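You operate a simulated robot arm through the tools that you are given. There is no shell and no other tool.

You run a simulated robot arm. Do the job below in one go: nothing can be reset, and whatever is moved stays where it is left.

JOB
Drain the green water, refill to the 15 cm mark and run the jets.
Fine: tub empty first; cold water; levers shut again; jets for five seconds or more, then pump off; the water ends clear; a cupful spilt at most.
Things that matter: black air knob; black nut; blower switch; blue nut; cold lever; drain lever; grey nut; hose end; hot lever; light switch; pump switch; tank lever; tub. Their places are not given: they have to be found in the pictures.

Only the result counts: the job must be done as asked and must still hold three seconds after the hand-in. Knocking over, shifting, dropping, spilling or breaking anything else fails it.

ROBOT AND FRAMES
A 6-joint arm with a fingered hand, fixed in place. Base frame: the origin is at the foot of the arm, x ahead of it, y to its left, z up. Units: m, rad, N and s.
With the tool pointing down near the work surface it reaches from about 0.34 to 0.82 m from the base axis. Its first joint turns from -2.897 to 2.897 rad. Payload 4 kg.
Tool frame: the origin (TCP) lies between the finger pads and is the grasp point; the fingertips stand 0.026 m ahead of it; z points along the fingers, y is the line along which they close. The gripper opens to 0.132 m. The gripper's body begins 0.073 m behind the TCP. The gripper is a hand of 5 fingers: y runs from the thumb to the fingers, the wrist lies at [0, 0, -0.239] in the tool frame, and closing takes about 1.5 s.
Orientation is that of the tool frame in the base frame, as a unit quaternion [w, x, y, z]. With the fingers straight down and closing along the base's y, the tool's x points along the base's -x, its y along +y and its z along -z.

CONTROLS
- The arm moves only by the tool step_arm. Its argument "motion" is a list of rows, each a list of 6 numbers: the shift along the tool's x, y, z in m, then the turn, a rotation vector about the tool's x, y, z in rad. In form: [[tx, ty, tz, wx, wy, wz], ...]. A call has 1 to 20 rows; each row shifts and turns the commanded pose from where the row before left it, along the tool's axes as they then stand. "grip" is the gripper command, from -1 (fully open) to 1 (shut), values between in proportion, set as the call begins (left out, the last holds). Each row takes 0.2 s and may step no farther than 0.05 m and 0.15 rad from the row before; otherwise, or with a gripper value out of range, the whole call is refused. A pose out of reach is approached as far as the arm can. The call stops where the force on the tool passes 40 N (or 10 N more than at its start, if that is more) or the arm is blocked; 0.2 s more then pass. Each finger travels about 0.045 m/s and halts on what it meets, pressing with about 30 N; the grip force reading is that of the motor and also rises with nothing between the fingers. The clock runs only during rows and for 0.2 s after the last one: add rows that do not move to give the fingers time. It gives the time, the measured TCP pose, the force on the tool (base axes), the opening and the grip force at its end, in the units of the frame above (readings bear some noise), with the torque about the TCP (base axes, N m) and any sound that the robot's microphone picked up, and new pictures: "show" is both (left out), scene, wrist or none.
- Cameras (640 x 400 px; columns grow to the right, rows downward): "scene" is fixed at [0.0505, -0.4997, 1.6373]; the picture's right is [0.59, -0.80, 0.00], its down [-0.54, -0.40, -0.75] and it looks along [0.60, 0.44, -0.67] (base axes); focal length 372 px, centre (320, 200). "wrist" rides on the gripper at [0.085, 0.002, -0.097] in the tool frame; the picture's right is [-0.02, 1.00, 0.00], its down [-0.75, -0.01, -0.66] and it looks along [-0.66, -0.01, 0.75] (tool axes); focal length 270 px, centre (320, 200).
- preshape(shape): the hand has 5 fingers and takes this shape, open, in about a second: jaw (thumb against the fingers, like two jaws); tri (thumb and two fingers); tip (a fingertip pinch); poke (one finger out to press); point (the index stretched); flat (the hand flat); cup (the hand cupped); fist (a fist). The gripper value then closes the fingers along that shape, each until it touches; the sizes above hold for jaw. It gives what a move gives, with no picture.
- point_at(camera, pixels): for up to 12 pixels [column, row] of the newest picture of that camera ("zoom" is the newest enlarged one), the place [x, y, z] in the base frame of the surface seen there, good to about 0.003 m. It takes no simulated time.
- close_up(camera, box): a new picture of the part [left, top, right, bottom] of that camera's present view, enlarged. It takes no simulated time.
- finish_job(): hands the job in; it is judged then, once.

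Leave the gripper open and the arm clear of the work at the hand-in unless told otherwise.

The tools are called after ">>>" by a JSON object that holds its "fn" and its "kwargs". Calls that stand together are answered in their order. step_arm: Moves the arm, as the interface text tells. Its arguments: {"type":"object","properties":{"motion":{"type":"array","items":{"type":"array","items":{"type":"number"}}},"grip":{"type":"number"},"show":{"type":"string","enum":["both","scene","wrist","none"]}},"required":["motion"]} The other tools are called the same way: preshape (shape) gives the hand a shape; point_at (camera, pixels) gives the place of the surface under pixels of a picture; close_up (camera, box) takes an enlarged picture of a part of a camera's view; finish_job () hands the job in.

At the start:

```text
time_s: 0.0
eef_pos: [0.4588, 0.0648, 1.2397]
tool_rot: [0.001, 0.0, 1.0, 0.0]
contact_force: [0.0, 0.6, 0.4]
ft_torque: [0.0, 0.02, 0.0]
gripper_width: 0.132
gripper_force: 0.1
shape: jaw
```

scene: 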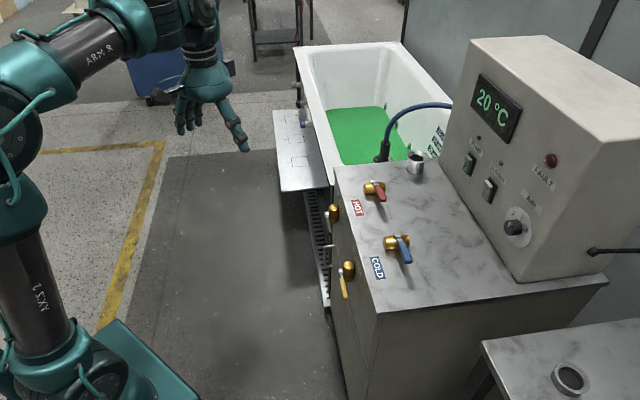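
wrist: 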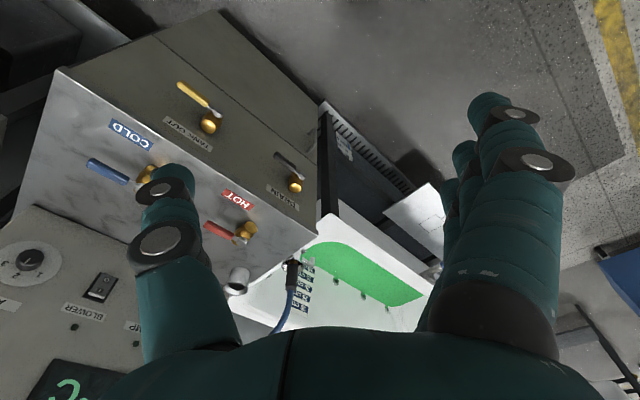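

I see a tub with green water, a counter with red (hot) and blue (cold) levers, two front levers (one yellow, "TANK OUT"; one grey, "DRAIN"?), and a control box with switches. I will zoom in on these parts first.

>>> {"fn": "close_up", "kwargs": {"camera": "scene", "box": [280, 130, 460, 310]}}

>>> {"fn": "close_up", "kwargs": {"camera": "scene", "box": [440, 60, 600, 260]}}

>>> {"fn": "close_up", "kwargs": {"camera": "wrist", "box": [60, 60, 340, 235]}}

>>> {"fn": "close_up", "kwargs": {"camera": "scene", "box": [280, 30, 470, 190]}}

>>> {"fn": "close_up", "kwargs": {"camera": "wrist", "box": [220, 180, 460, 340]}}

```text
2.22 times, centred on (370, 220) of scene
```

zoom: 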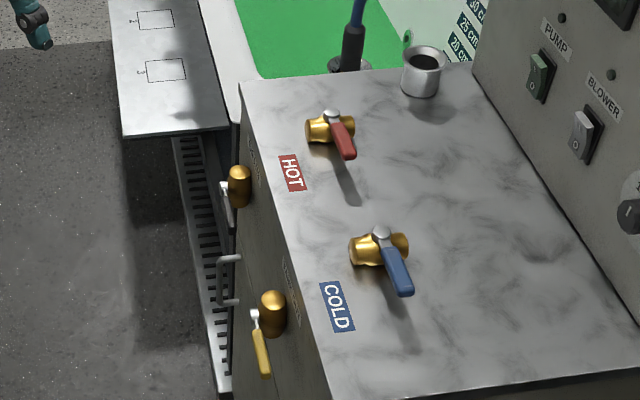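

```text
2.00 times, centred on (520, 160) of scene
```

zoom: 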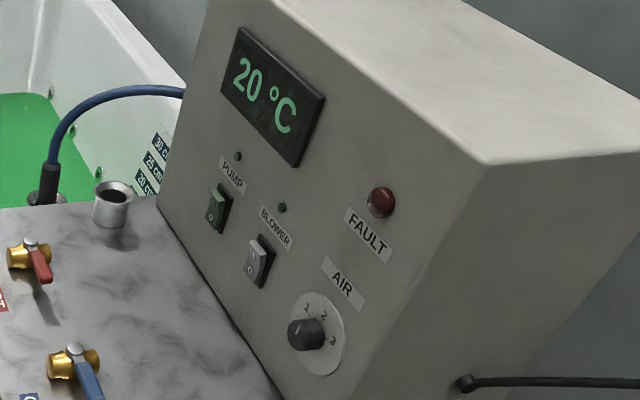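

```text
2.29 times, centred on (200, 148) of wrist
```

zoom: 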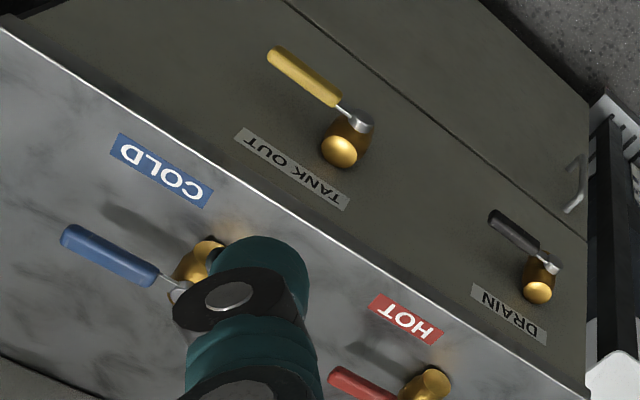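

```text
2.50 times, centred on (375, 110) of scene
```

zoom: 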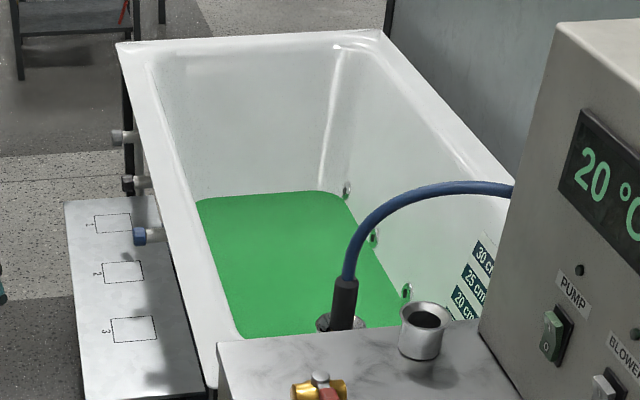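

```text
2.50 times, centred on (340, 260) of wrist
```

zoom: 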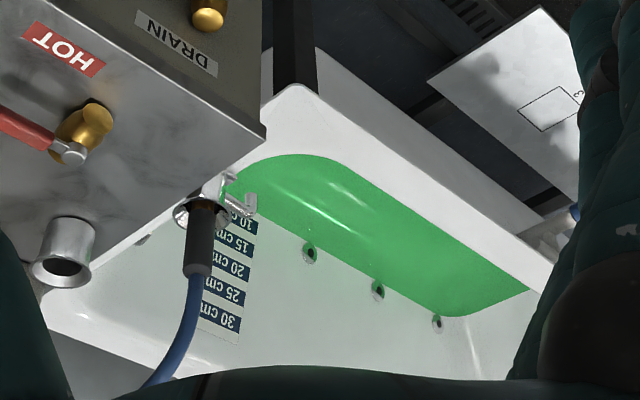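

I will zoom further on the hose end, the chrome cup, the ring at the lower right, the pipes on the tub's left, and the switch states.

>>> {"fn": "close_up", "kwargs": {"camera": "scene", "box": [350, 90, 460, 180]}}

>>> {"fn": "close_up", "kwargs": {"camera": "scene", "box": [500, 320, 640, 400]}}

>>> {"fn": "close_up", "kwargs": {"camera": "scene", "box": [270, 60, 350, 200]}}

>>> {"fn": "close_up", "kwargs": {"camera": "wrist", "box": [220, 230, 340, 330]}}

>>> {"fn": "close_up", "kwargs": {"camera": "wrist", "box": [0, 230, 160, 400]}}

>>> {"fn": "close_up", "kwargs": {"camera": "scene", "box": [100, 0, 420, 150]}}

```text
4.44 times, centred on (405, 135) of scene
```

zoom: 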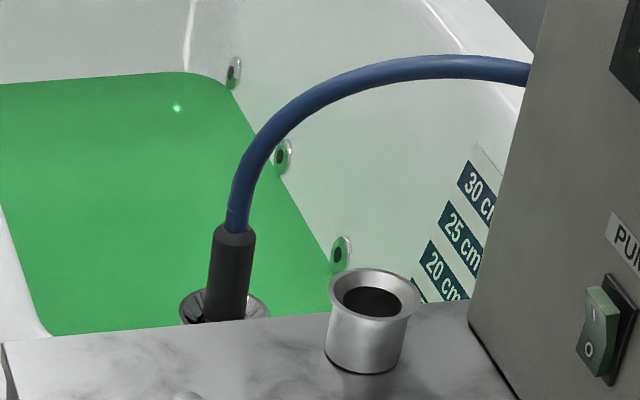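

```text
4.57 times, centred on (570, 360) of scene
```

zoom: 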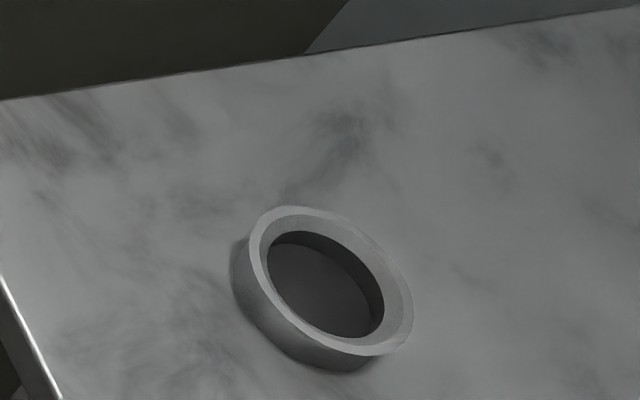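

```text
2.86 times, centred on (310, 130) of scene
```

zoom: 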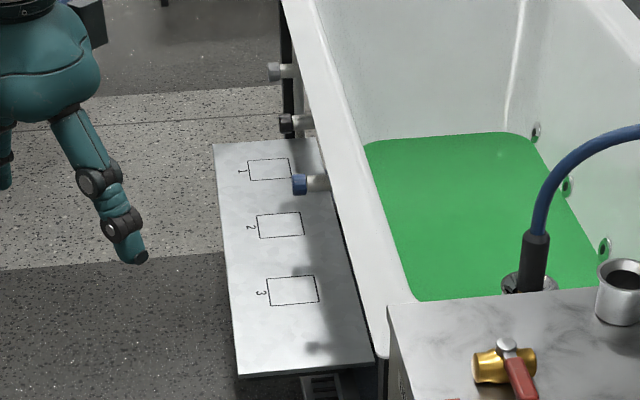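

```text
4.00 times, centred on (280, 280) of wrist
```

zoom: 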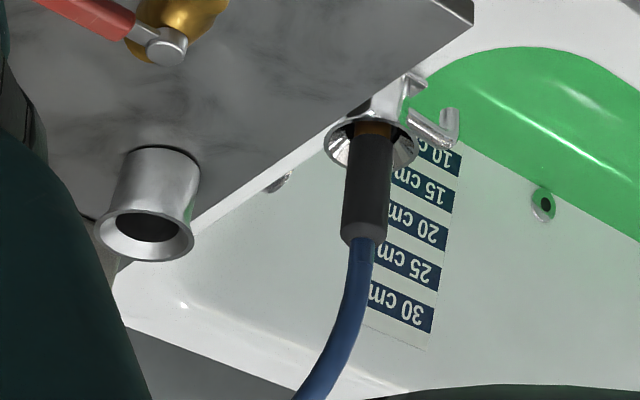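

```text
2.35 times, centred on (80, 315) of wrist
```

zoom: 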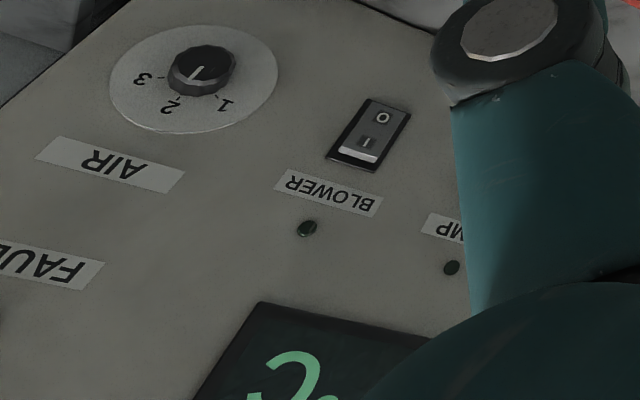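

```text
2.00 times, centred on (260, 75) of scene
```

zoom: 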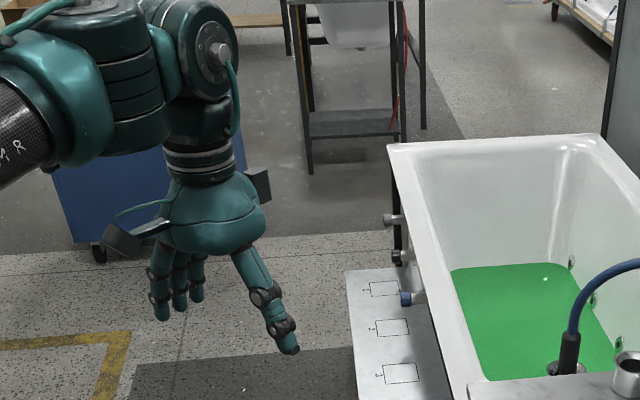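

Next I will get the base-frame places of the main things from the scene picture: levers, labels, switches, hose end, tub corners, marks, and pipes.

>>> {"fn": "point_at", "kwargs": {"camera": "scene", "pixels": [[369, 187], [374, 184], [382, 194], [391, 243], [388, 237], [405, 255], [338, 168], [380, 308], [517, 283], [443, 160], [334, 214], [345, 292]]}}

>>> {"fn": "point_at", "kwargs": {"camera": "scene", "pixels": [[469, 163], [489, 190], [513, 226], [478, 138], [503, 106], [551, 160], [383, 150], [415, 157], [400, 107], [570, 378], [447, 105], [348, 270]]}}

>>> {"fn": "point_at", "kwargs": {"camera": "wrist", "pixels": [[208, 125], [185, 90], [215, 114], [295, 185], [277, 155], [300, 176], [246, 231], [208, 228], [145, 173], [90, 163], [238, 280], [292, 266]]}}

>>> {"fn": "point_at", "kwargs": {"camera": "scene", "pixels": [[298, 48], [400, 45], [330, 185], [345, 85], [350, 140], [385, 120], [306, 113], [310, 126], [304, 95], [437, 149], [304, 155], [280, 112]]}}

```text
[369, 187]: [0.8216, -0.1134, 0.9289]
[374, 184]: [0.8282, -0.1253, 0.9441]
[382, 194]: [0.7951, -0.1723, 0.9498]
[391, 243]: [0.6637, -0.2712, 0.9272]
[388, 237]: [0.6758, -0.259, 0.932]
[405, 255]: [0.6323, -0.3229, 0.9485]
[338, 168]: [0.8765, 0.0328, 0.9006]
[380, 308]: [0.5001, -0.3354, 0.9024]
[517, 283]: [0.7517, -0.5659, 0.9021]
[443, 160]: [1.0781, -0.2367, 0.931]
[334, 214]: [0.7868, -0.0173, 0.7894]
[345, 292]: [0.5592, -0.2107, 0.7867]
```

```text
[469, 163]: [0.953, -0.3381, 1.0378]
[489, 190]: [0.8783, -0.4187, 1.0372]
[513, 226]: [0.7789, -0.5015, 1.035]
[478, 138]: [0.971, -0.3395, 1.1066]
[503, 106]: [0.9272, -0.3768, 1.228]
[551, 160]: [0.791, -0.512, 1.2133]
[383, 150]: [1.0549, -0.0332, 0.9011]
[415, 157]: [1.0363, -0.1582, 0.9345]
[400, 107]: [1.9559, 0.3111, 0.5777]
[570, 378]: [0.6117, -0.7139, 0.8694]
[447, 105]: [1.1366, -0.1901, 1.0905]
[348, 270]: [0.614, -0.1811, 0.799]
```

```text
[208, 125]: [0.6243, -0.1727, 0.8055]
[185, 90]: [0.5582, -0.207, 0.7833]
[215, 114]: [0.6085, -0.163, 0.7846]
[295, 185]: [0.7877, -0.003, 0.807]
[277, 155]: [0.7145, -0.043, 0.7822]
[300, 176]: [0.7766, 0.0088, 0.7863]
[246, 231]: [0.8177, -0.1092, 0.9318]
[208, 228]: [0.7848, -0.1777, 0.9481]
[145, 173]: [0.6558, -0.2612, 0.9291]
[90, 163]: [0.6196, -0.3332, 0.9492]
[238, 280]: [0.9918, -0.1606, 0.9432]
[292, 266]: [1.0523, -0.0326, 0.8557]
```

```text
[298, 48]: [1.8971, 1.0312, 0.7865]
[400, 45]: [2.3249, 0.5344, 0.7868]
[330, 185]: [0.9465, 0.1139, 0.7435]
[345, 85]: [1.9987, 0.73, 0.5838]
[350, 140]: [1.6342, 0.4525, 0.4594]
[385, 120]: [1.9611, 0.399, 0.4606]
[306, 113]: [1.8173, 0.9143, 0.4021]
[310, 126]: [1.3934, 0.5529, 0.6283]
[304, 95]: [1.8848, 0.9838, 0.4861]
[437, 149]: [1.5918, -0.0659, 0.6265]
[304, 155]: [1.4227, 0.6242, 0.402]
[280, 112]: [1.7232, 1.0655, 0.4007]
```

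I will zoom on each valve so I can read the exact positions of body, pivot and lever tip.

>>> {"fn": "close_up", "kwargs": {"camera": "scene", "box": [368, 220, 432, 280]}}

>>> {"fn": "close_up", "kwargs": {"camera": "scene", "box": [310, 190, 374, 310]}}

>>> {"fn": "close_up", "kwargs": {"camera": "wrist", "box": [160, 70, 240, 150]}}

>>> {"fn": "close_up", "kwargs": {"camera": "wrist", "box": [250, 140, 330, 210]}}

>>> {"fn": "close_up", "kwargs": {"camera": "scene", "box": [450, 130, 520, 200]}}

```text
6.67 times, centred on (400, 250) of scene
```

zoom: 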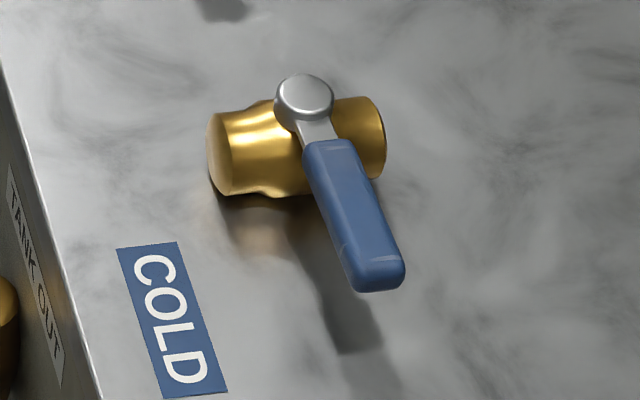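

```text
3.33 times, centred on (342, 250) of scene
```

zoom: 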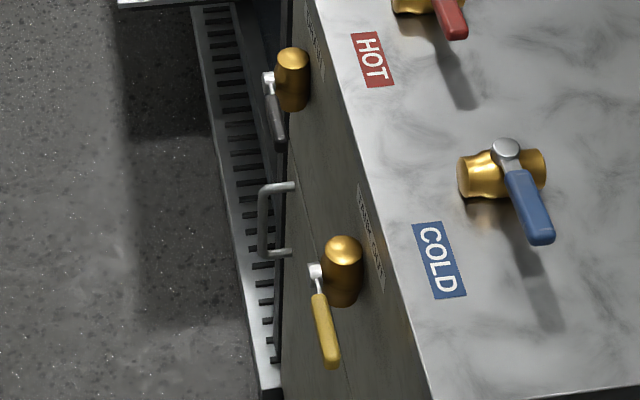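

```text
5.00 times, centred on (200, 110) of wrist
```

zoom: 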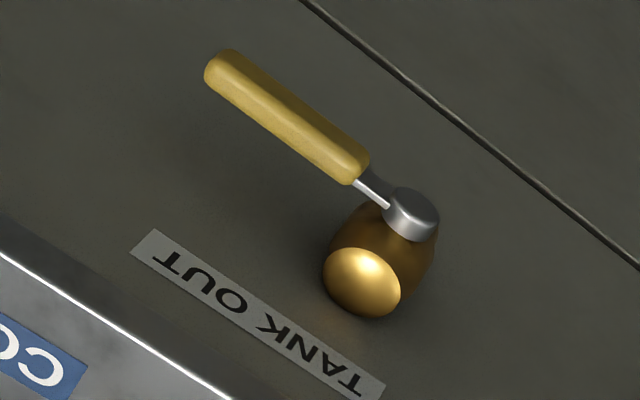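

```text
5.71 times, centred on (290, 175) of wrist
```

zoom: 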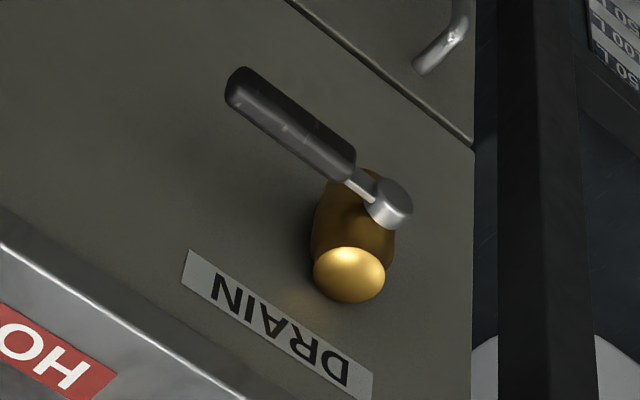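

```text
5.71 times, centred on (485, 165) of scene
```

zoom: 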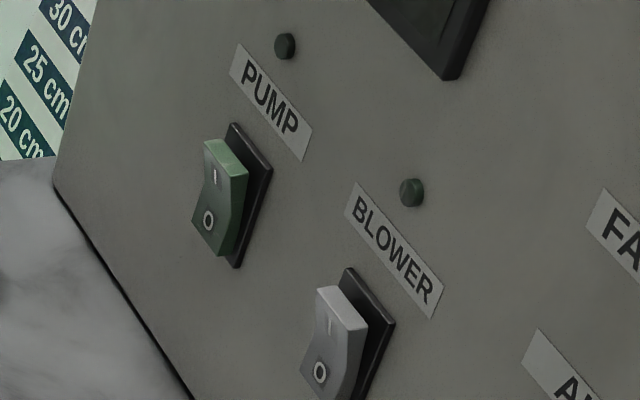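

There is a gauge with "50 L / 100 L / 150 L" labels visible beside the cabinet below the tub (wrist picture near 345,150). I will zoom on it, and on the cm marks.

>>> {"fn": "close_up", "kwargs": {"camera": "wrist", "box": [310, 90, 450, 200]}}

>>> {"fn": "close_up", "kwargs": {"camera": "wrist", "box": [330, 120, 370, 160]}}

>>> {"fn": "close_up", "kwargs": {"camera": "wrist", "box": [280, 245, 330, 320]}}

>>> {"fn": "close_up", "kwargs": {"camera": "scene", "box": [425, 120, 455, 165]}}

>>> {"fn": "close_up", "kwargs": {"camera": "scene", "box": [295, 180, 345, 320]}}

```text
3.64 times, centred on (380, 145) of wrist
```

zoom: 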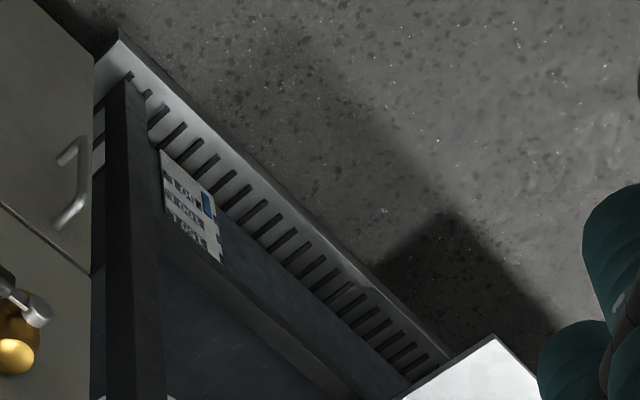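

```text
10.00 times, centred on (350, 140) of wrist
```

zoom: 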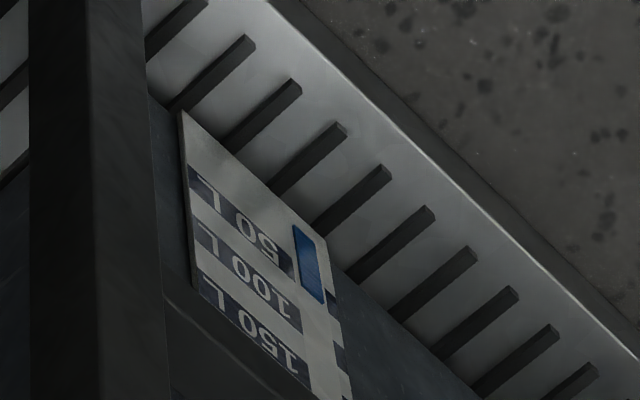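

```text
5.33 times, centred on (305, 282) of wrist
```

zoom: 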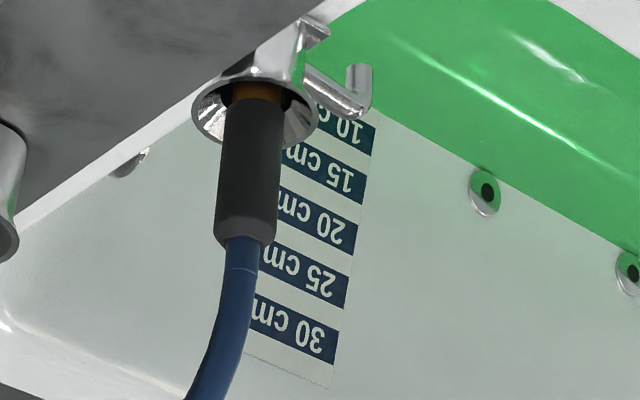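

```text
8.89 times, centred on (440, 142) of scene
```

zoom: 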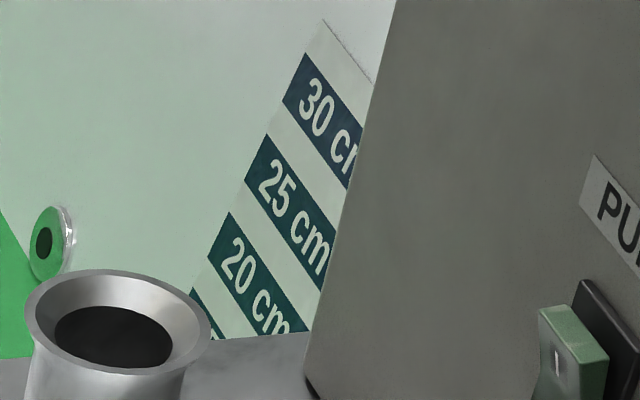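

```text
2.86 times, centred on (320, 250) of scene
```

zoom: 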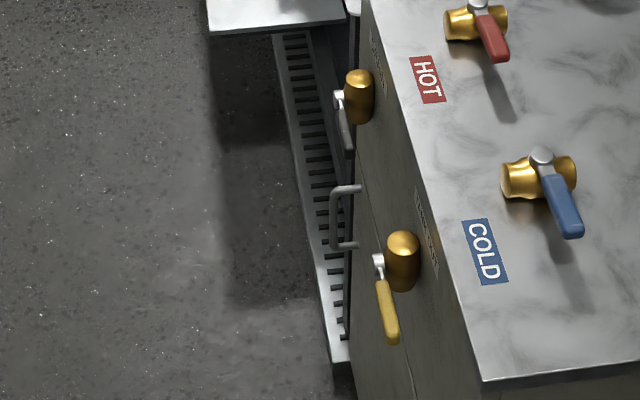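

Let me read the heights of the cm marks, the water surface, the jet holes and the tank gauge.

>>> {"fn": "close_up", "kwargs": {"camera": "wrist", "box": [280, 245, 330, 320]}}

>>> {"fn": "point_at", "kwargs": {"camera": "zoom", "pixels": [[345, 130], [375, 125], [360, 190], [350, 240], [340, 290], [330, 345], [330, 388], [400, 130], [487, 195], [340, 90], [295, 60], [248, 200]]}}

```text
5.33 times, centred on (305, 282) of wrist
```

zoom: 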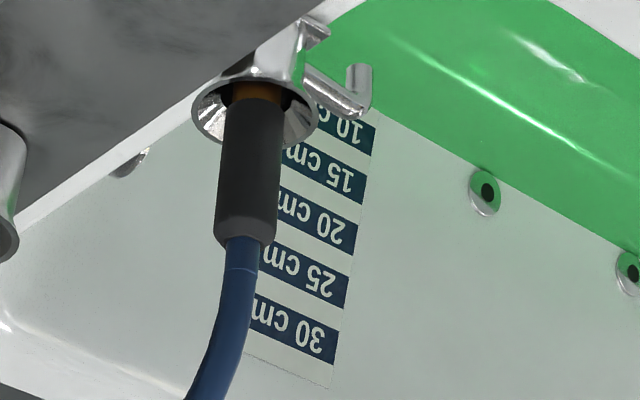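

```text
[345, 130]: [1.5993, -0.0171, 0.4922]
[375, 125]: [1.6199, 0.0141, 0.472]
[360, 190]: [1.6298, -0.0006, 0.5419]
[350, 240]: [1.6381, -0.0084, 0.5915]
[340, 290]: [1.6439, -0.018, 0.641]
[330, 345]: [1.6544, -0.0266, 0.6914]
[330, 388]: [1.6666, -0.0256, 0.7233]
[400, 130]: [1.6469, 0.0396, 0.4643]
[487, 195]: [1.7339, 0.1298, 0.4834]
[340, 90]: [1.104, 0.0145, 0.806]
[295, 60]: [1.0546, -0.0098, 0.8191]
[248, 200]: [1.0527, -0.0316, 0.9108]
```

The 15 cm mark sits around z 0.53 and the water is at about z 0.46. I will now locate the tank gauge and the lever parts precisely.

>>> {"fn": "close_up", "kwargs": {"camera": "wrist", "box": [330, 120, 370, 160]}}

>>> {"fn": "point_at", "kwargs": {"camera": "zoom", "pixels": [[300, 232], [318, 295], [270, 370], [200, 150], [330, 340], [345, 395]]}}

>>> {"fn": "close_up", "kwargs": {"camera": "scene", "box": [368, 220, 432, 280]}}

>>> {"fn": "point_at", "kwargs": {"camera": "zoom", "pixels": [[305, 92], [225, 150], [370, 140], [330, 165], [350, 215], [375, 268], [320, 130], [270, 100]]}}

>>> {"fn": "close_up", "kwargs": {"camera": "wrist", "box": [250, 140, 330, 210]}}

>>> {"fn": "point_at", "kwargs": {"camera": "zoom", "pixels": [[393, 197], [350, 275], [240, 90], [290, 125], [340, 160], [345, 215], [200, 200], [280, 310]]}}

>>> {"fn": "close_up", "kwargs": {"camera": "wrist", "box": [160, 70, 240, 150]}}

>>> {"fn": "point_at", "kwargs": {"camera": "zoom", "pixels": [[415, 203], [362, 285], [220, 70], [290, 120], [350, 165], [370, 240], [260, 310], [130, 150]]}}

```text
10.00 times, centred on (350, 140) of wrist
```

zoom: 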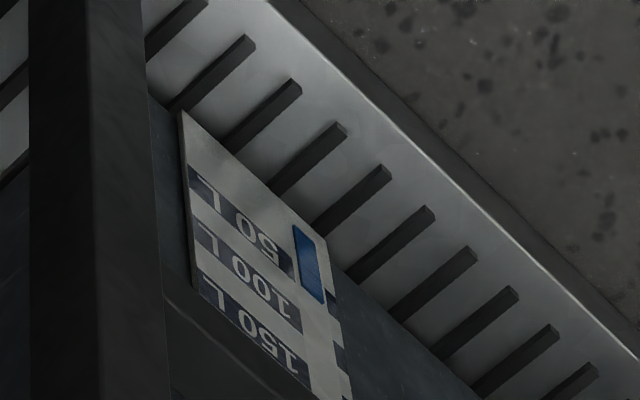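

```text
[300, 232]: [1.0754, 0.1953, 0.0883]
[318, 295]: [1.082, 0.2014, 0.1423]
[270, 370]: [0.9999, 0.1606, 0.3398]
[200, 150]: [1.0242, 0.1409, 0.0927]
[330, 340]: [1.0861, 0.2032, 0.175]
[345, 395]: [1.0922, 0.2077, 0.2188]
```

```text
6.67 times, centred on (400, 250) of scene
```

zoom: 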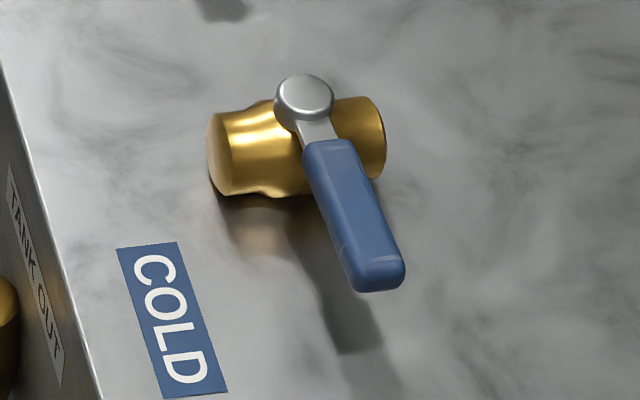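

```text
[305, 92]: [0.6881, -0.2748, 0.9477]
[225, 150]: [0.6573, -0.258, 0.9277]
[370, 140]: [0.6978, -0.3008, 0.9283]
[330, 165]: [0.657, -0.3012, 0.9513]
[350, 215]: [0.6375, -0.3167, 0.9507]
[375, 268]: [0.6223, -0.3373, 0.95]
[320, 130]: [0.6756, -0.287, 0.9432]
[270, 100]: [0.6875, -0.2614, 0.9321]
```

```text
5.71 times, centred on (290, 175) of wrist
```

zoom: 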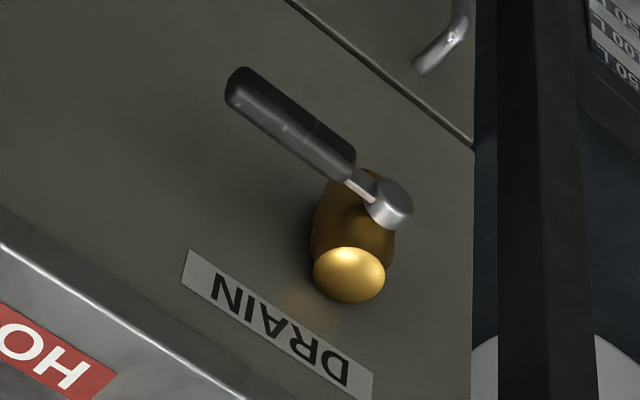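

```text
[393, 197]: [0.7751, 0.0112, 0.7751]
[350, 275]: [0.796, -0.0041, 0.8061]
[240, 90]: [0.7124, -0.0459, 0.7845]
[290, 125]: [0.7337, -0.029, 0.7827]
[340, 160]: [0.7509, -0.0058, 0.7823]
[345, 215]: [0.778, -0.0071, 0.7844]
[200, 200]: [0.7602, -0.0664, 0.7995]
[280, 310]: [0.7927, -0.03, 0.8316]
```

```text
5.00 times, centred on (200, 110) of wrist
```

zoom: 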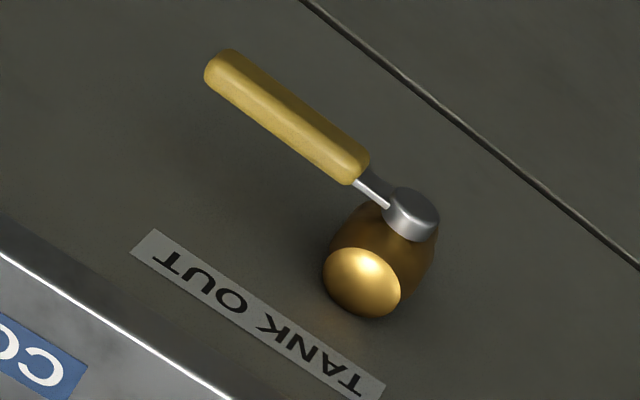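

```text
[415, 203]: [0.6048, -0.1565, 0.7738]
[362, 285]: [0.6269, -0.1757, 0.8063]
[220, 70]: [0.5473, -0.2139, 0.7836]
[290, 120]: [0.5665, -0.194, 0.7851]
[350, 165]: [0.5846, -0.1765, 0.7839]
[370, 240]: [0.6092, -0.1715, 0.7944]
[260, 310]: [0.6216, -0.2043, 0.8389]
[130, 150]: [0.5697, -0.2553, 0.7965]
```

The tank gauge stands near 50 L. The levers all lie across their pipes (shut). I will now take the poke shape here in free space and look at it.

>>> {"fn": "preshape", "kwargs": {"shape": "poke"}}

>>> {"fn": "step_arm", "kwargs": {"motion": [[0, 0, 0, 0, 0, 0]], "show": "both"}}

>>> {"fn": "close_up", "kwargs": {"camera": "scene", "box": [140, 30, 280, 170]}}

```text
time_s: 0.9
eef_pos: [0.4587, 0.0647, 1.2397]
tool_rot: [0.0, 0.0, 1.0, 0.0]
contact_force: [0.3, 0.0, -0.4]
ft_torque: [0.03, -0.03, -0.02]
gripper_width: 0.0
gripper_force: 0.1
shape: poke
```

```text
time_s: 1.3
eef_pos: [0.4584, 0.064, 1.2393]
tool_rot: [0.0, 0.0, 1.0, 0.0]
contact_force: [1.2, 0.7, 0.5]
ft_torque: [0.01, -0.01, 0.01]
gripper_width: 0.0
gripper_force: 0.1
shape: poke
```

scene: 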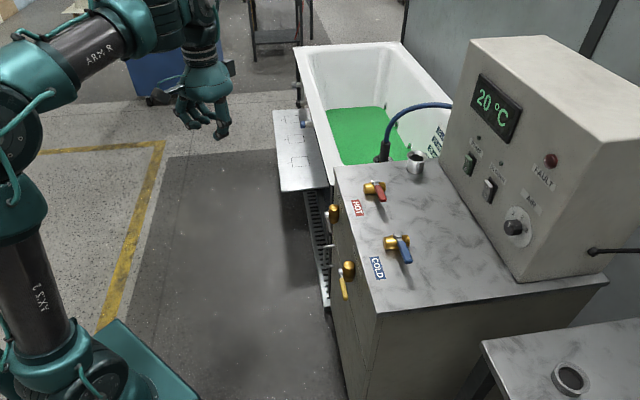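
wrist: 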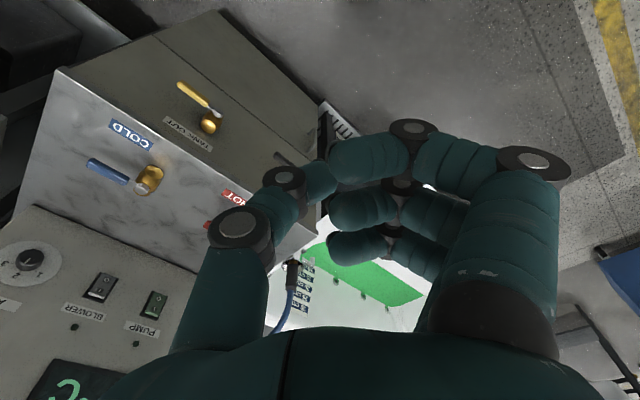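

```text
2.86 times, centred on (210, 100) of scene
```

zoom: 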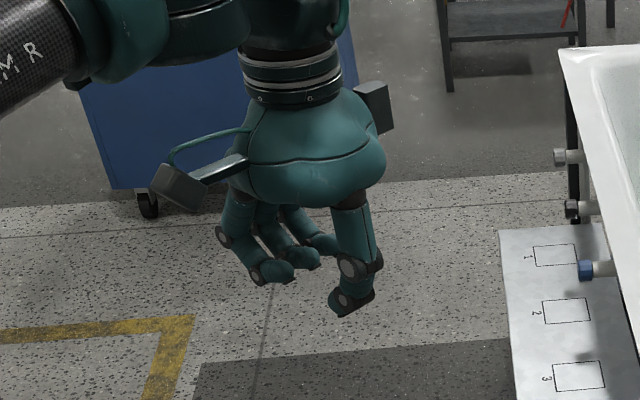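

The hand looks curled; I will wait a moment to see whether the shape has finished.

>>> {"fn": "step_arm", "kwargs": {"motion": [[0, 0, 0, 0, 0, 0], [0, 0, 0, 0, 0, 0], [0, 0, 0, 0, 0, 0], [0, 0, 0, 0, 0, 0]], "grip": -1, "show": "both"}}

>>> {"fn": "close_up", "kwargs": {"camera": "scene", "box": [140, 30, 280, 170]}}

```text
time_s: 2.3
eef_pos: [0.457, 0.0652, 1.2407]
tool_rot: [0.0, 0.0, 1.0, 0.001]
contact_force: [-0.5, 0.5, -0.3]
ft_torque: [0.03, 0.03, 0.01]
gripper_width: 0.0
gripper_force: 0.1
shape: poke
```

scene: 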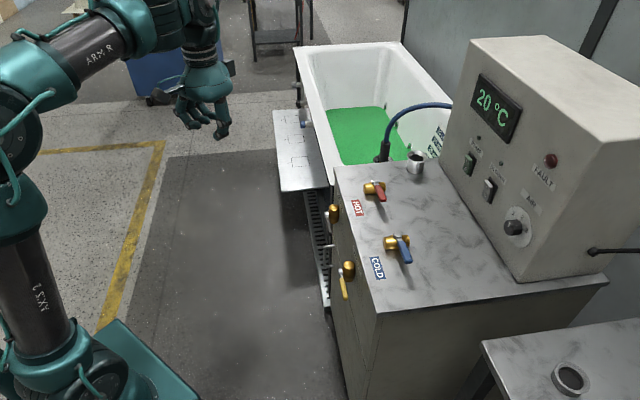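
wrist: 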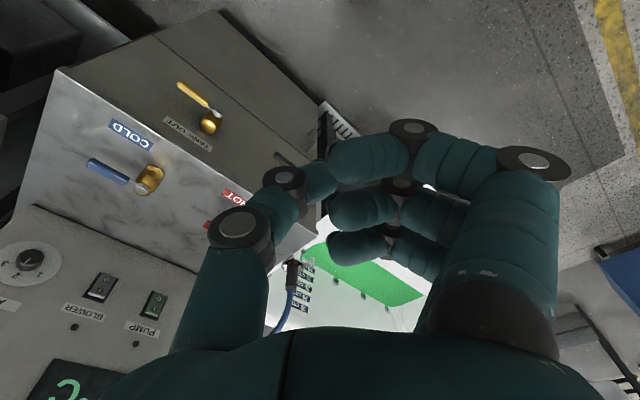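

```text
2.86 times, centred on (210, 100) of scene
```

zoom: 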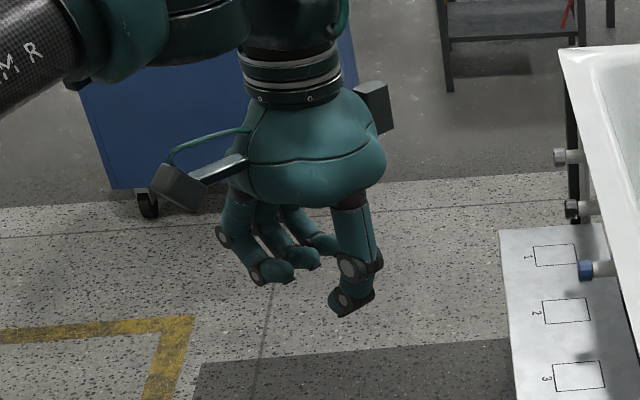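

Poke looks like a closed pinch here with no finger stretched. I will try "point" (index stretched) and compare.

>>> {"fn": "preshape", "kwargs": {"shape": "point"}}

>>> {"fn": "step_arm", "kwargs": {"motion": [[0, 0, 0, 0, 0, 0], [0, 0, 0, 0, 0, 0]], "show": "both"}}

>>> {"fn": "close_up", "kwargs": {"camera": "scene", "box": [140, 30, 280, 170]}}

```text
time_s: 3.2
eef_pos: [0.4569, 0.0638, 1.2392]
tool_rot: [0.001, 0.0, 1.0, 0.0]
contact_force: [-0.5, -0.4, 0.9]
ft_torque: [-0.02, -0.03, 0.0]
gripper_width: 0.1261
gripper_force: 0.1
shape: point
```

```text
time_s: 3.8
eef_pos: [0.4587, 0.0636, 1.2401]
tool_rot: [-0.001, 0.001, 1.0, -0.001]
contact_force: [-0.2, -0.1, 0.1]
ft_torque: [-0.02, -0.01, -0.04]
gripper_width: 0.1259
gripper_force: 0.0
shape: point
```

scene: 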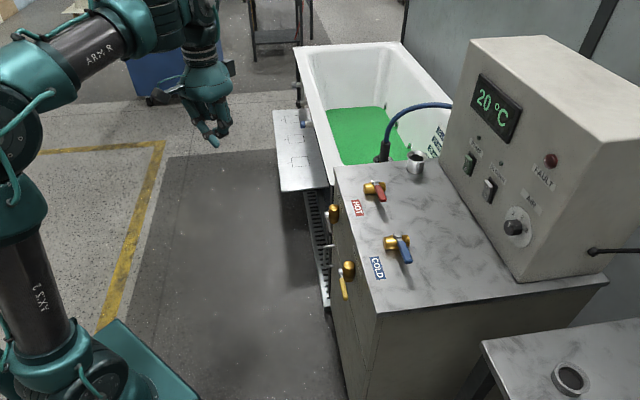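
wrist: 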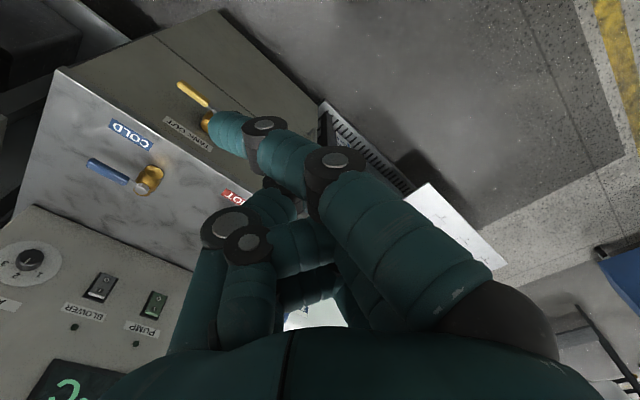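

```text
2.86 times, centred on (210, 100) of scene
```

zoom: 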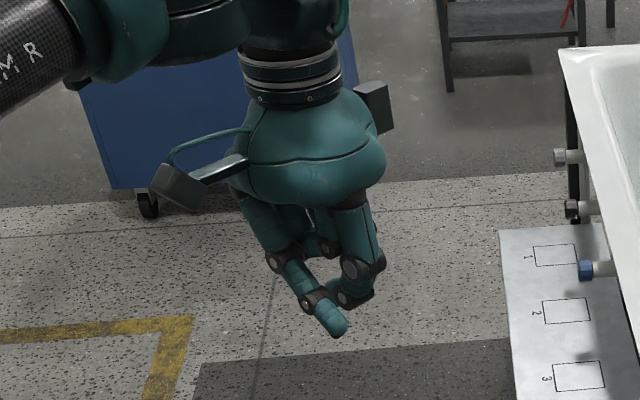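

Point stretches the index finger diagonally across; its tip is near (222,132) in the wrist picture. I will measure the places along it.

>>> {"fn": "point_at", "kwargs": {"camera": "wrist", "pixels": [[213, 133], [225, 130], [240, 135], [265, 128], [285, 160], [335, 165], [240, 225], [270, 190], [310, 240], [400, 250]]}}

>>> {"fn": "close_up", "kwargs": {"camera": "scene", "box": [180, 80, 250, 160]}}

>>> {"fn": "point_at", "kwargs": {"camera": "scene", "pixels": [[216, 146], [213, 140], [207, 133], [199, 120], [226, 128], [222, 118]]}}

```text
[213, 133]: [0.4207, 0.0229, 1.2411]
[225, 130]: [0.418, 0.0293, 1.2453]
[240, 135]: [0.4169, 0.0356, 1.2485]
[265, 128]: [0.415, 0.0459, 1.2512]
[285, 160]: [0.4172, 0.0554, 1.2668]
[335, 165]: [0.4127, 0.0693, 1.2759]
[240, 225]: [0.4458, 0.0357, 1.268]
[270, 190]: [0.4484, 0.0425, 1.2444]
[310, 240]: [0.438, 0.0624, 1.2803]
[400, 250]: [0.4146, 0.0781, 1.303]
```

```text
5.00 times, centred on (215, 120) of scene
```

zoom: 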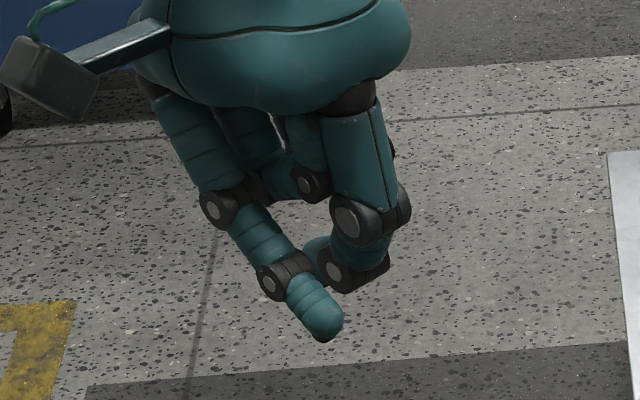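

```text
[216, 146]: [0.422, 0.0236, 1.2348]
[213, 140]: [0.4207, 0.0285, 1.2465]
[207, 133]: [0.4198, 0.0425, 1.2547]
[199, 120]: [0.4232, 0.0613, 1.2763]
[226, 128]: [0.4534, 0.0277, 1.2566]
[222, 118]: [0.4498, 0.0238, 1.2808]
```

The index tip is at tool offset about (0.037, -0.042, 0.008). I will check the "tip" shape too, open and then shut, since a shut fingertip pinch might make a neat poker.

>>> {"fn": "preshape", "kwargs": {"shape": "tip"}}

>>> {"fn": "step_arm", "kwargs": {"motion": [[0, 0, 0, 0, 0, 0], [0, 0, 0, 0, 0, 0], [0, 0, 0, 0, 0, 0], [0, 0, 0, 0, 0, 0], [0, 0, 0, 0, 0, 0], [0, 0, 0, 0, 0, 0], [0, 0, 0, 0, 0, 0], [0, 0, 0, 0, 0, 0]], "grip": 1, "show": "both"}}

>>> {"fn": "close_up", "kwargs": {"camera": "scene", "box": [140, 30, 280, 170]}}

```text
time_s: 4.7
eef_pos: [0.4584, 0.0633, 1.2406]
tool_rot: [0.0, 0.001, 1.0, 0.0]
contact_force: [0.2, 1.7, -0.5]
ft_torque: [-0.01, 0.0, -0.01]
gripper_width: 0.1323
gripper_force: 0.1
shape: tip
```

```text
time_s: 6.5
eef_pos: [0.4594, 0.0647, 1.2406]
tool_rot: [0.001, -0.001, 1.0, 0.0]
contact_force: [-0.2, 0.5, -0.1]
ft_torque: [-0.03, -0.01, -0.01]
gripper_width: 0.0
gripper_force: 15.6
shape: tip
```

scene: 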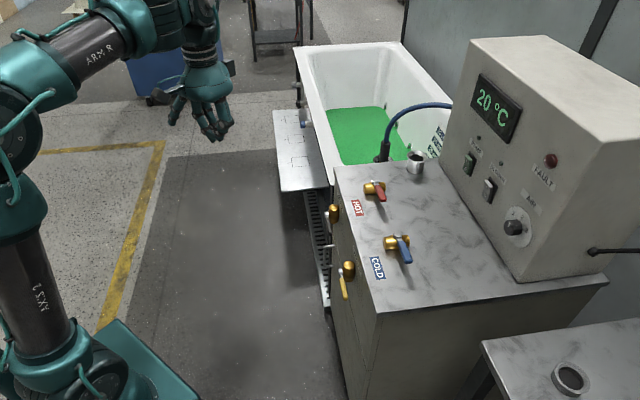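
wrist: 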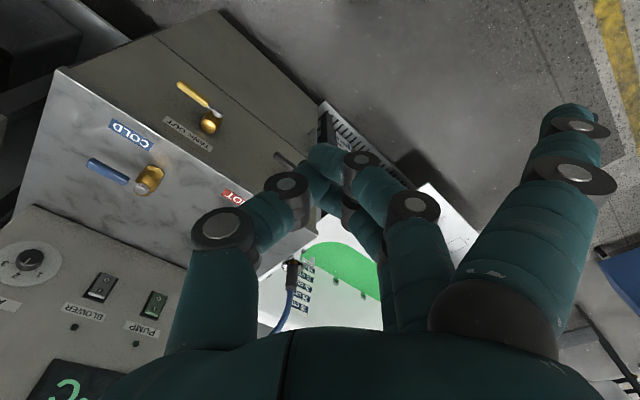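

```text
2.86 times, centred on (210, 100) of scene
```

zoom: 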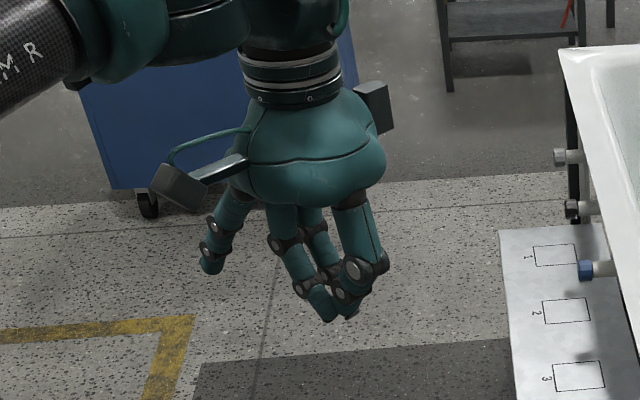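

In "tip" one outer finger stays spread, which is awkward. I will check the shut jaw shape and then decide.

>>> {"fn": "preshape", "kwargs": {"shape": "jaw"}}

>>> {"fn": "step_arm", "kwargs": {"motion": [[0, 0, 0, 0, 0, 0], [0, 0, 0, 0, 0, 0], [0, 0, 0, 0, 0, 0], [0, 0, 0, 0, 0, 0], [0, 0, 0, 0, 0, 0], [0, 0, 0, 0, 0, 0], [0, 0, 0, 0, 0, 0], [0, 0, 0, 0, 0, 0]], "grip": 1, "show": "both"}}

>>> {"fn": "close_up", "kwargs": {"camera": "scene", "box": [140, 30, 280, 170]}}

>>> {"fn": "point_at", "kwargs": {"camera": "zoom", "pixels": [[320, 320], [340, 315], [300, 310], [350, 300]]}}

```text
time_s: 7.4
eef_pos: [0.4578, 0.0651, 1.2389]
tool_rot: [0.0, 0.0, 1.0, 0.0]
contact_force: [-0.2, -0.3, 0.3]
ft_torque: [0.02, 0.0, -0.01]
gripper_width: 0.132
gripper_force: 0.1
shape: jaw
```

```text
time_s: 9.2
eef_pos: [0.4582, 0.0654, 1.2401]
tool_rot: [0.0, 0.0, 1.0, -0.001]
contact_force: [-0.8, 0.8, -0.1]
ft_torque: [0.02, -0.02, 0.03]
gripper_width: 0.0
gripper_force: 16.1
shape: jaw
```

scene: 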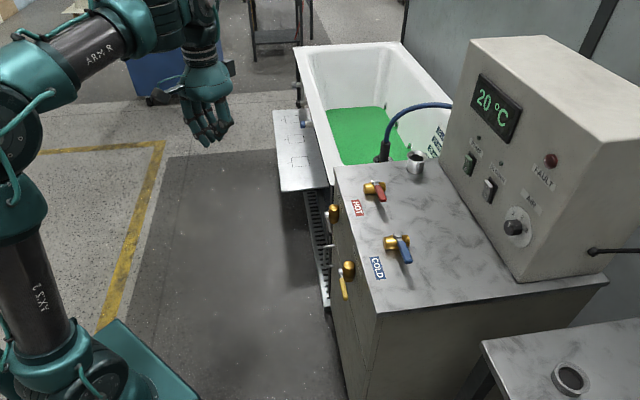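
wrist: 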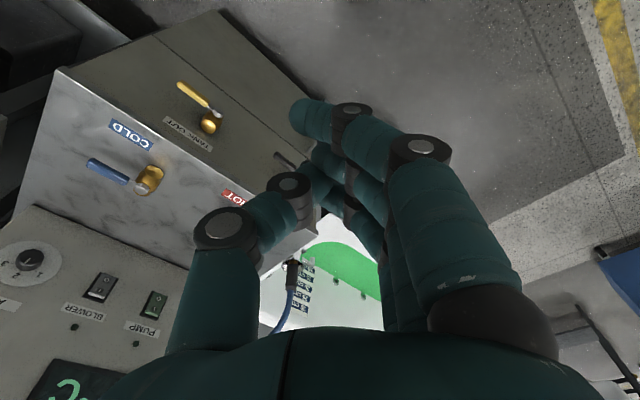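

```text
2.86 times, centred on (210, 100) of scene
```

zoom: 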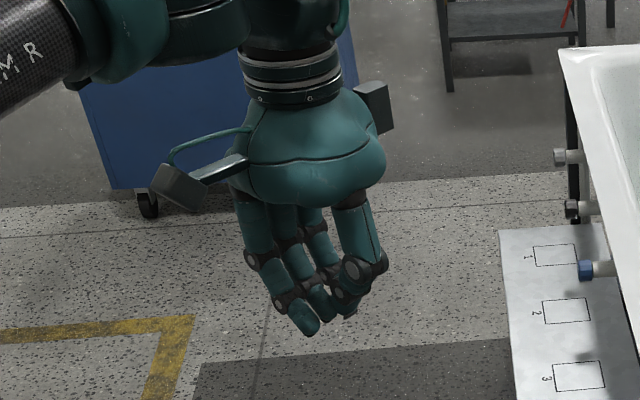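

```text
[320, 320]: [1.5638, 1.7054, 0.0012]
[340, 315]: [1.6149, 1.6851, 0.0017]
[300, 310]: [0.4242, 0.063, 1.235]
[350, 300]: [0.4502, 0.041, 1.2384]
```

The jaw shape is the most predictable. The front panel runs along u = (0.715, 0.699) with its outward normal n = (-0.699, 0.715). I will turn the hand so that it points horizontally into that panel, starting with a yaw of -0.773 rad about the tool z, with the jaw open.

>>> {"fn": "step_arm", "kwargs": {"motion": [[0, 0, 0, 0, 0, -0.1289], [0, 0, 0, 0, 0, -0.1289], [0, 0, 0, 0, 0, -0.1289], [0, 0, 0, 0, 0, -0.1289], [0, 0, 0, 0, 0, -0.1289], [0, 0, 0, 0, 0, -0.1289]], "grip": -1, "show": "both"}}

```text
time_s: 10.6
eef_pos: [0.4591, 0.0654, 1.2397]
tool_rot: [0.001, -0.379, 0.925, -0.002]
contact_force: [0.3, 0.1, -0.8]
ft_torque: [0.01, -0.01, 0.01]
gripper_width: 0.132
gripper_force: 0.1
shape: jaw
```

scene: 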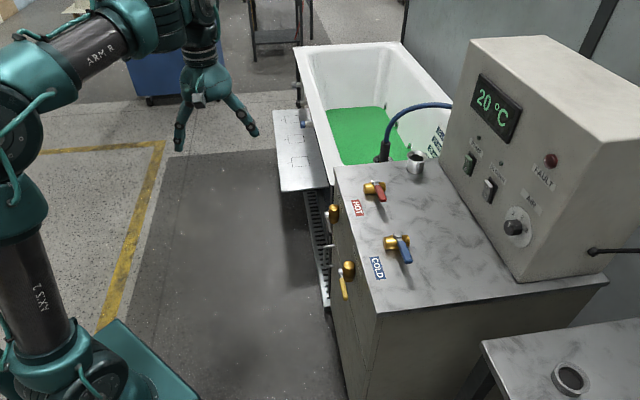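
wrist: 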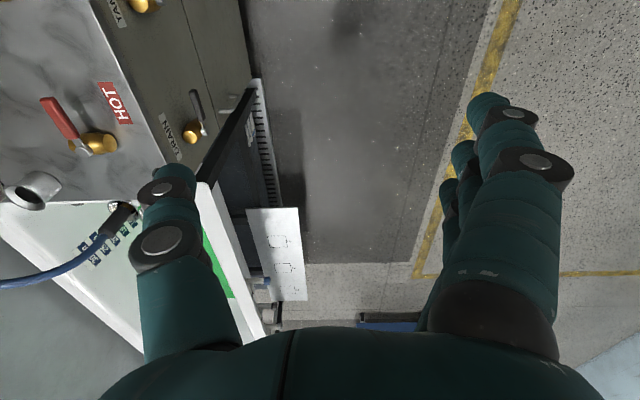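

Yaw is right (tool x = -u). Next I move along the panel and down with clearance, still in front of the cabinet, then pitch the hand to point at the panel.

>>> {"fn": "step_arm", "kwargs": {"motion": [[-0.0262, -0.0212, 0.04, 0, 0, 0], [-0.0262, -0.0212, 0.04, 0, 0, 0], [-0.0262, -0.0212, 0.04, 0, 0, 0], [-0.0262, -0.0212, 0.04, 0, 0, 0], [-0.0262, -0.0212, 0.04, 0, 0, 0], [0, 0, 0, 0.1428, 0, 0], [0, 0, 0, 0.1428, 0, 0], [0, 0, 0, 0.1428, 0, 0], [0, 0, 0, 0.1428, 0, 0], [0, 0, 0, 0.1428, 0, 0], [0, 0, 0, 0.1428, 0, 0], [0, 0, 0, 0.1428, 0, 0], [0, 0, 0, 0.1428, 0, 0], [0, 0, 0, 0.1428, 0, 0], [0, 0, 0, 0.1428, 0, 0], [0, 0, 0, 0.1428, 0, 0]], "show": "both"}}

```text
refused: row 1 steps farther than a row can; nothing moved
```

That row was slightly too long; I will use smaller steps.

>>> {"fn": "step_arm", "kwargs": {"motion": [[-0.0218, -0.0177, 0.0333, 0, 0, 0], [-0.0218, -0.0177, 0.0333, 0, 0, 0], [-0.0218, -0.0177, 0.0333, 0, 0, 0], [-0.0218, -0.0177, 0.0333, 0, 0, 0], [-0.0218, -0.0177, 0.0333, 0, 0, 0], [-0.0218, -0.0177, 0.0333, 0, 0, 0], [0, 0, 0, 0.1428, 0, 0], [0, 0, 0, 0.1428, 0, 0], [0, 0, 0, 0.1428, 0, 0], [0, 0, 0, 0.1428, 0, 0], [0, 0, 0, 0.1428, 0, 0], [0, 0, 0, 0.1428, 0, 0], [0, 0, 0, 0.1428, 0, 0], [0, 0, 0, 0.1428, 0, 0], [0, 0, 0, 0.1428, 0, 0], [0, 0, 0, 0.1428, 0, 0], [0, 0, 0, 0.1428, 0, 0]], "show": "both"}}

```text
time_s: 14.2
eef_pos: [0.6327, 0.074, 1.0406]
tool_rot: [0.261, -0.278, 0.674, -0.633]
contact_force: [0.1, -0.1, -0.7]
ft_torque: [0.0, -0.04, -0.01]
gripper_width: 0.1319
gripper_force: 0.0
shape: jaw
out of reach, approached as far as the arm can: row 17
```

scene: 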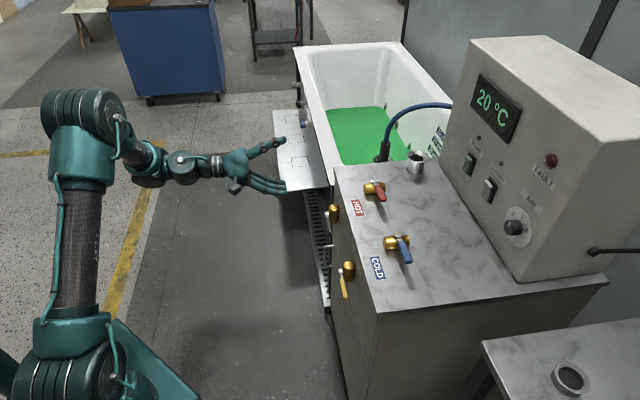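
wrist: 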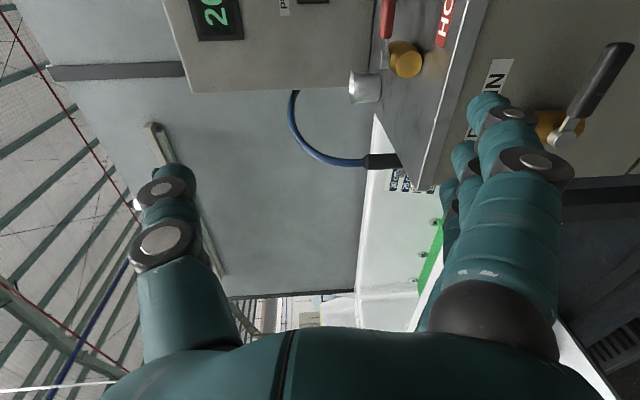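

The hand points at the panel (about 3.6 degrees short). The drain lever is at right in the wrist picture. I will go down along tool y to the lever height while correcting the small pitch error.

>>> {"fn": "step_arm", "kwargs": {"motion": [[0, 0.044, 0, 0, 0, 0], [0, 0.044, 0, 0.0, 0, 0], [0, 0.044, 0, 0, 0, 0], [0, 0.044, 0, 0.02, 0, 0], [0, 0.044, 0, 0.02, 0, 0], [0, 0.044, 0, 0.02, 0, 0]], "show": "both"}}

```text
time_s: 15.6
eef_pos: [0.6639, 0.081, 0.7893]
tool_rot: [0.26, -0.283, 0.68, -0.624]
contact_force: [0.8, 0.0, 1.6]
ft_torque: [0.01, -0.03, -0.04]
gripper_width: 0.1315
gripper_force: 0.1
shape: jaw
out of reach, approached as far as the arm can: row 2, 3, 4, 5, 6
```

scene: 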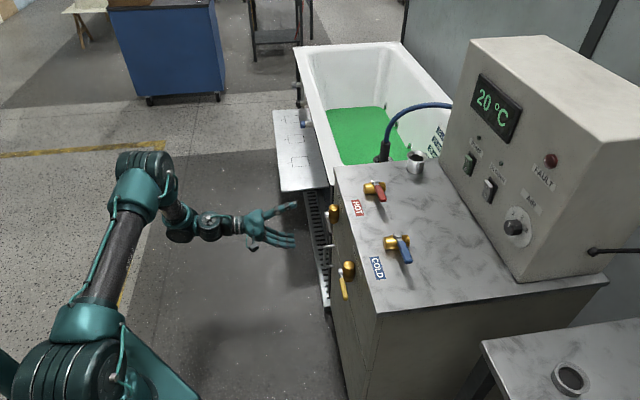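
wrist: 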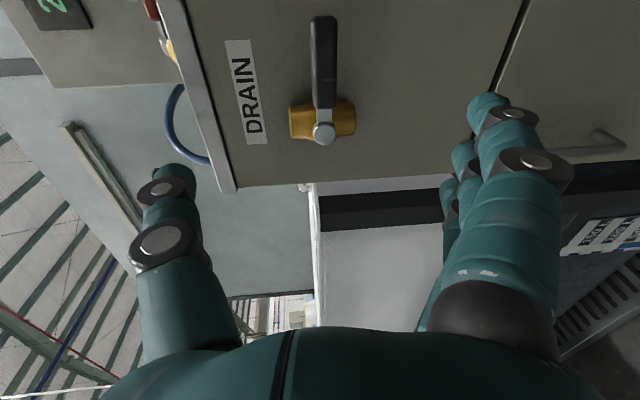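

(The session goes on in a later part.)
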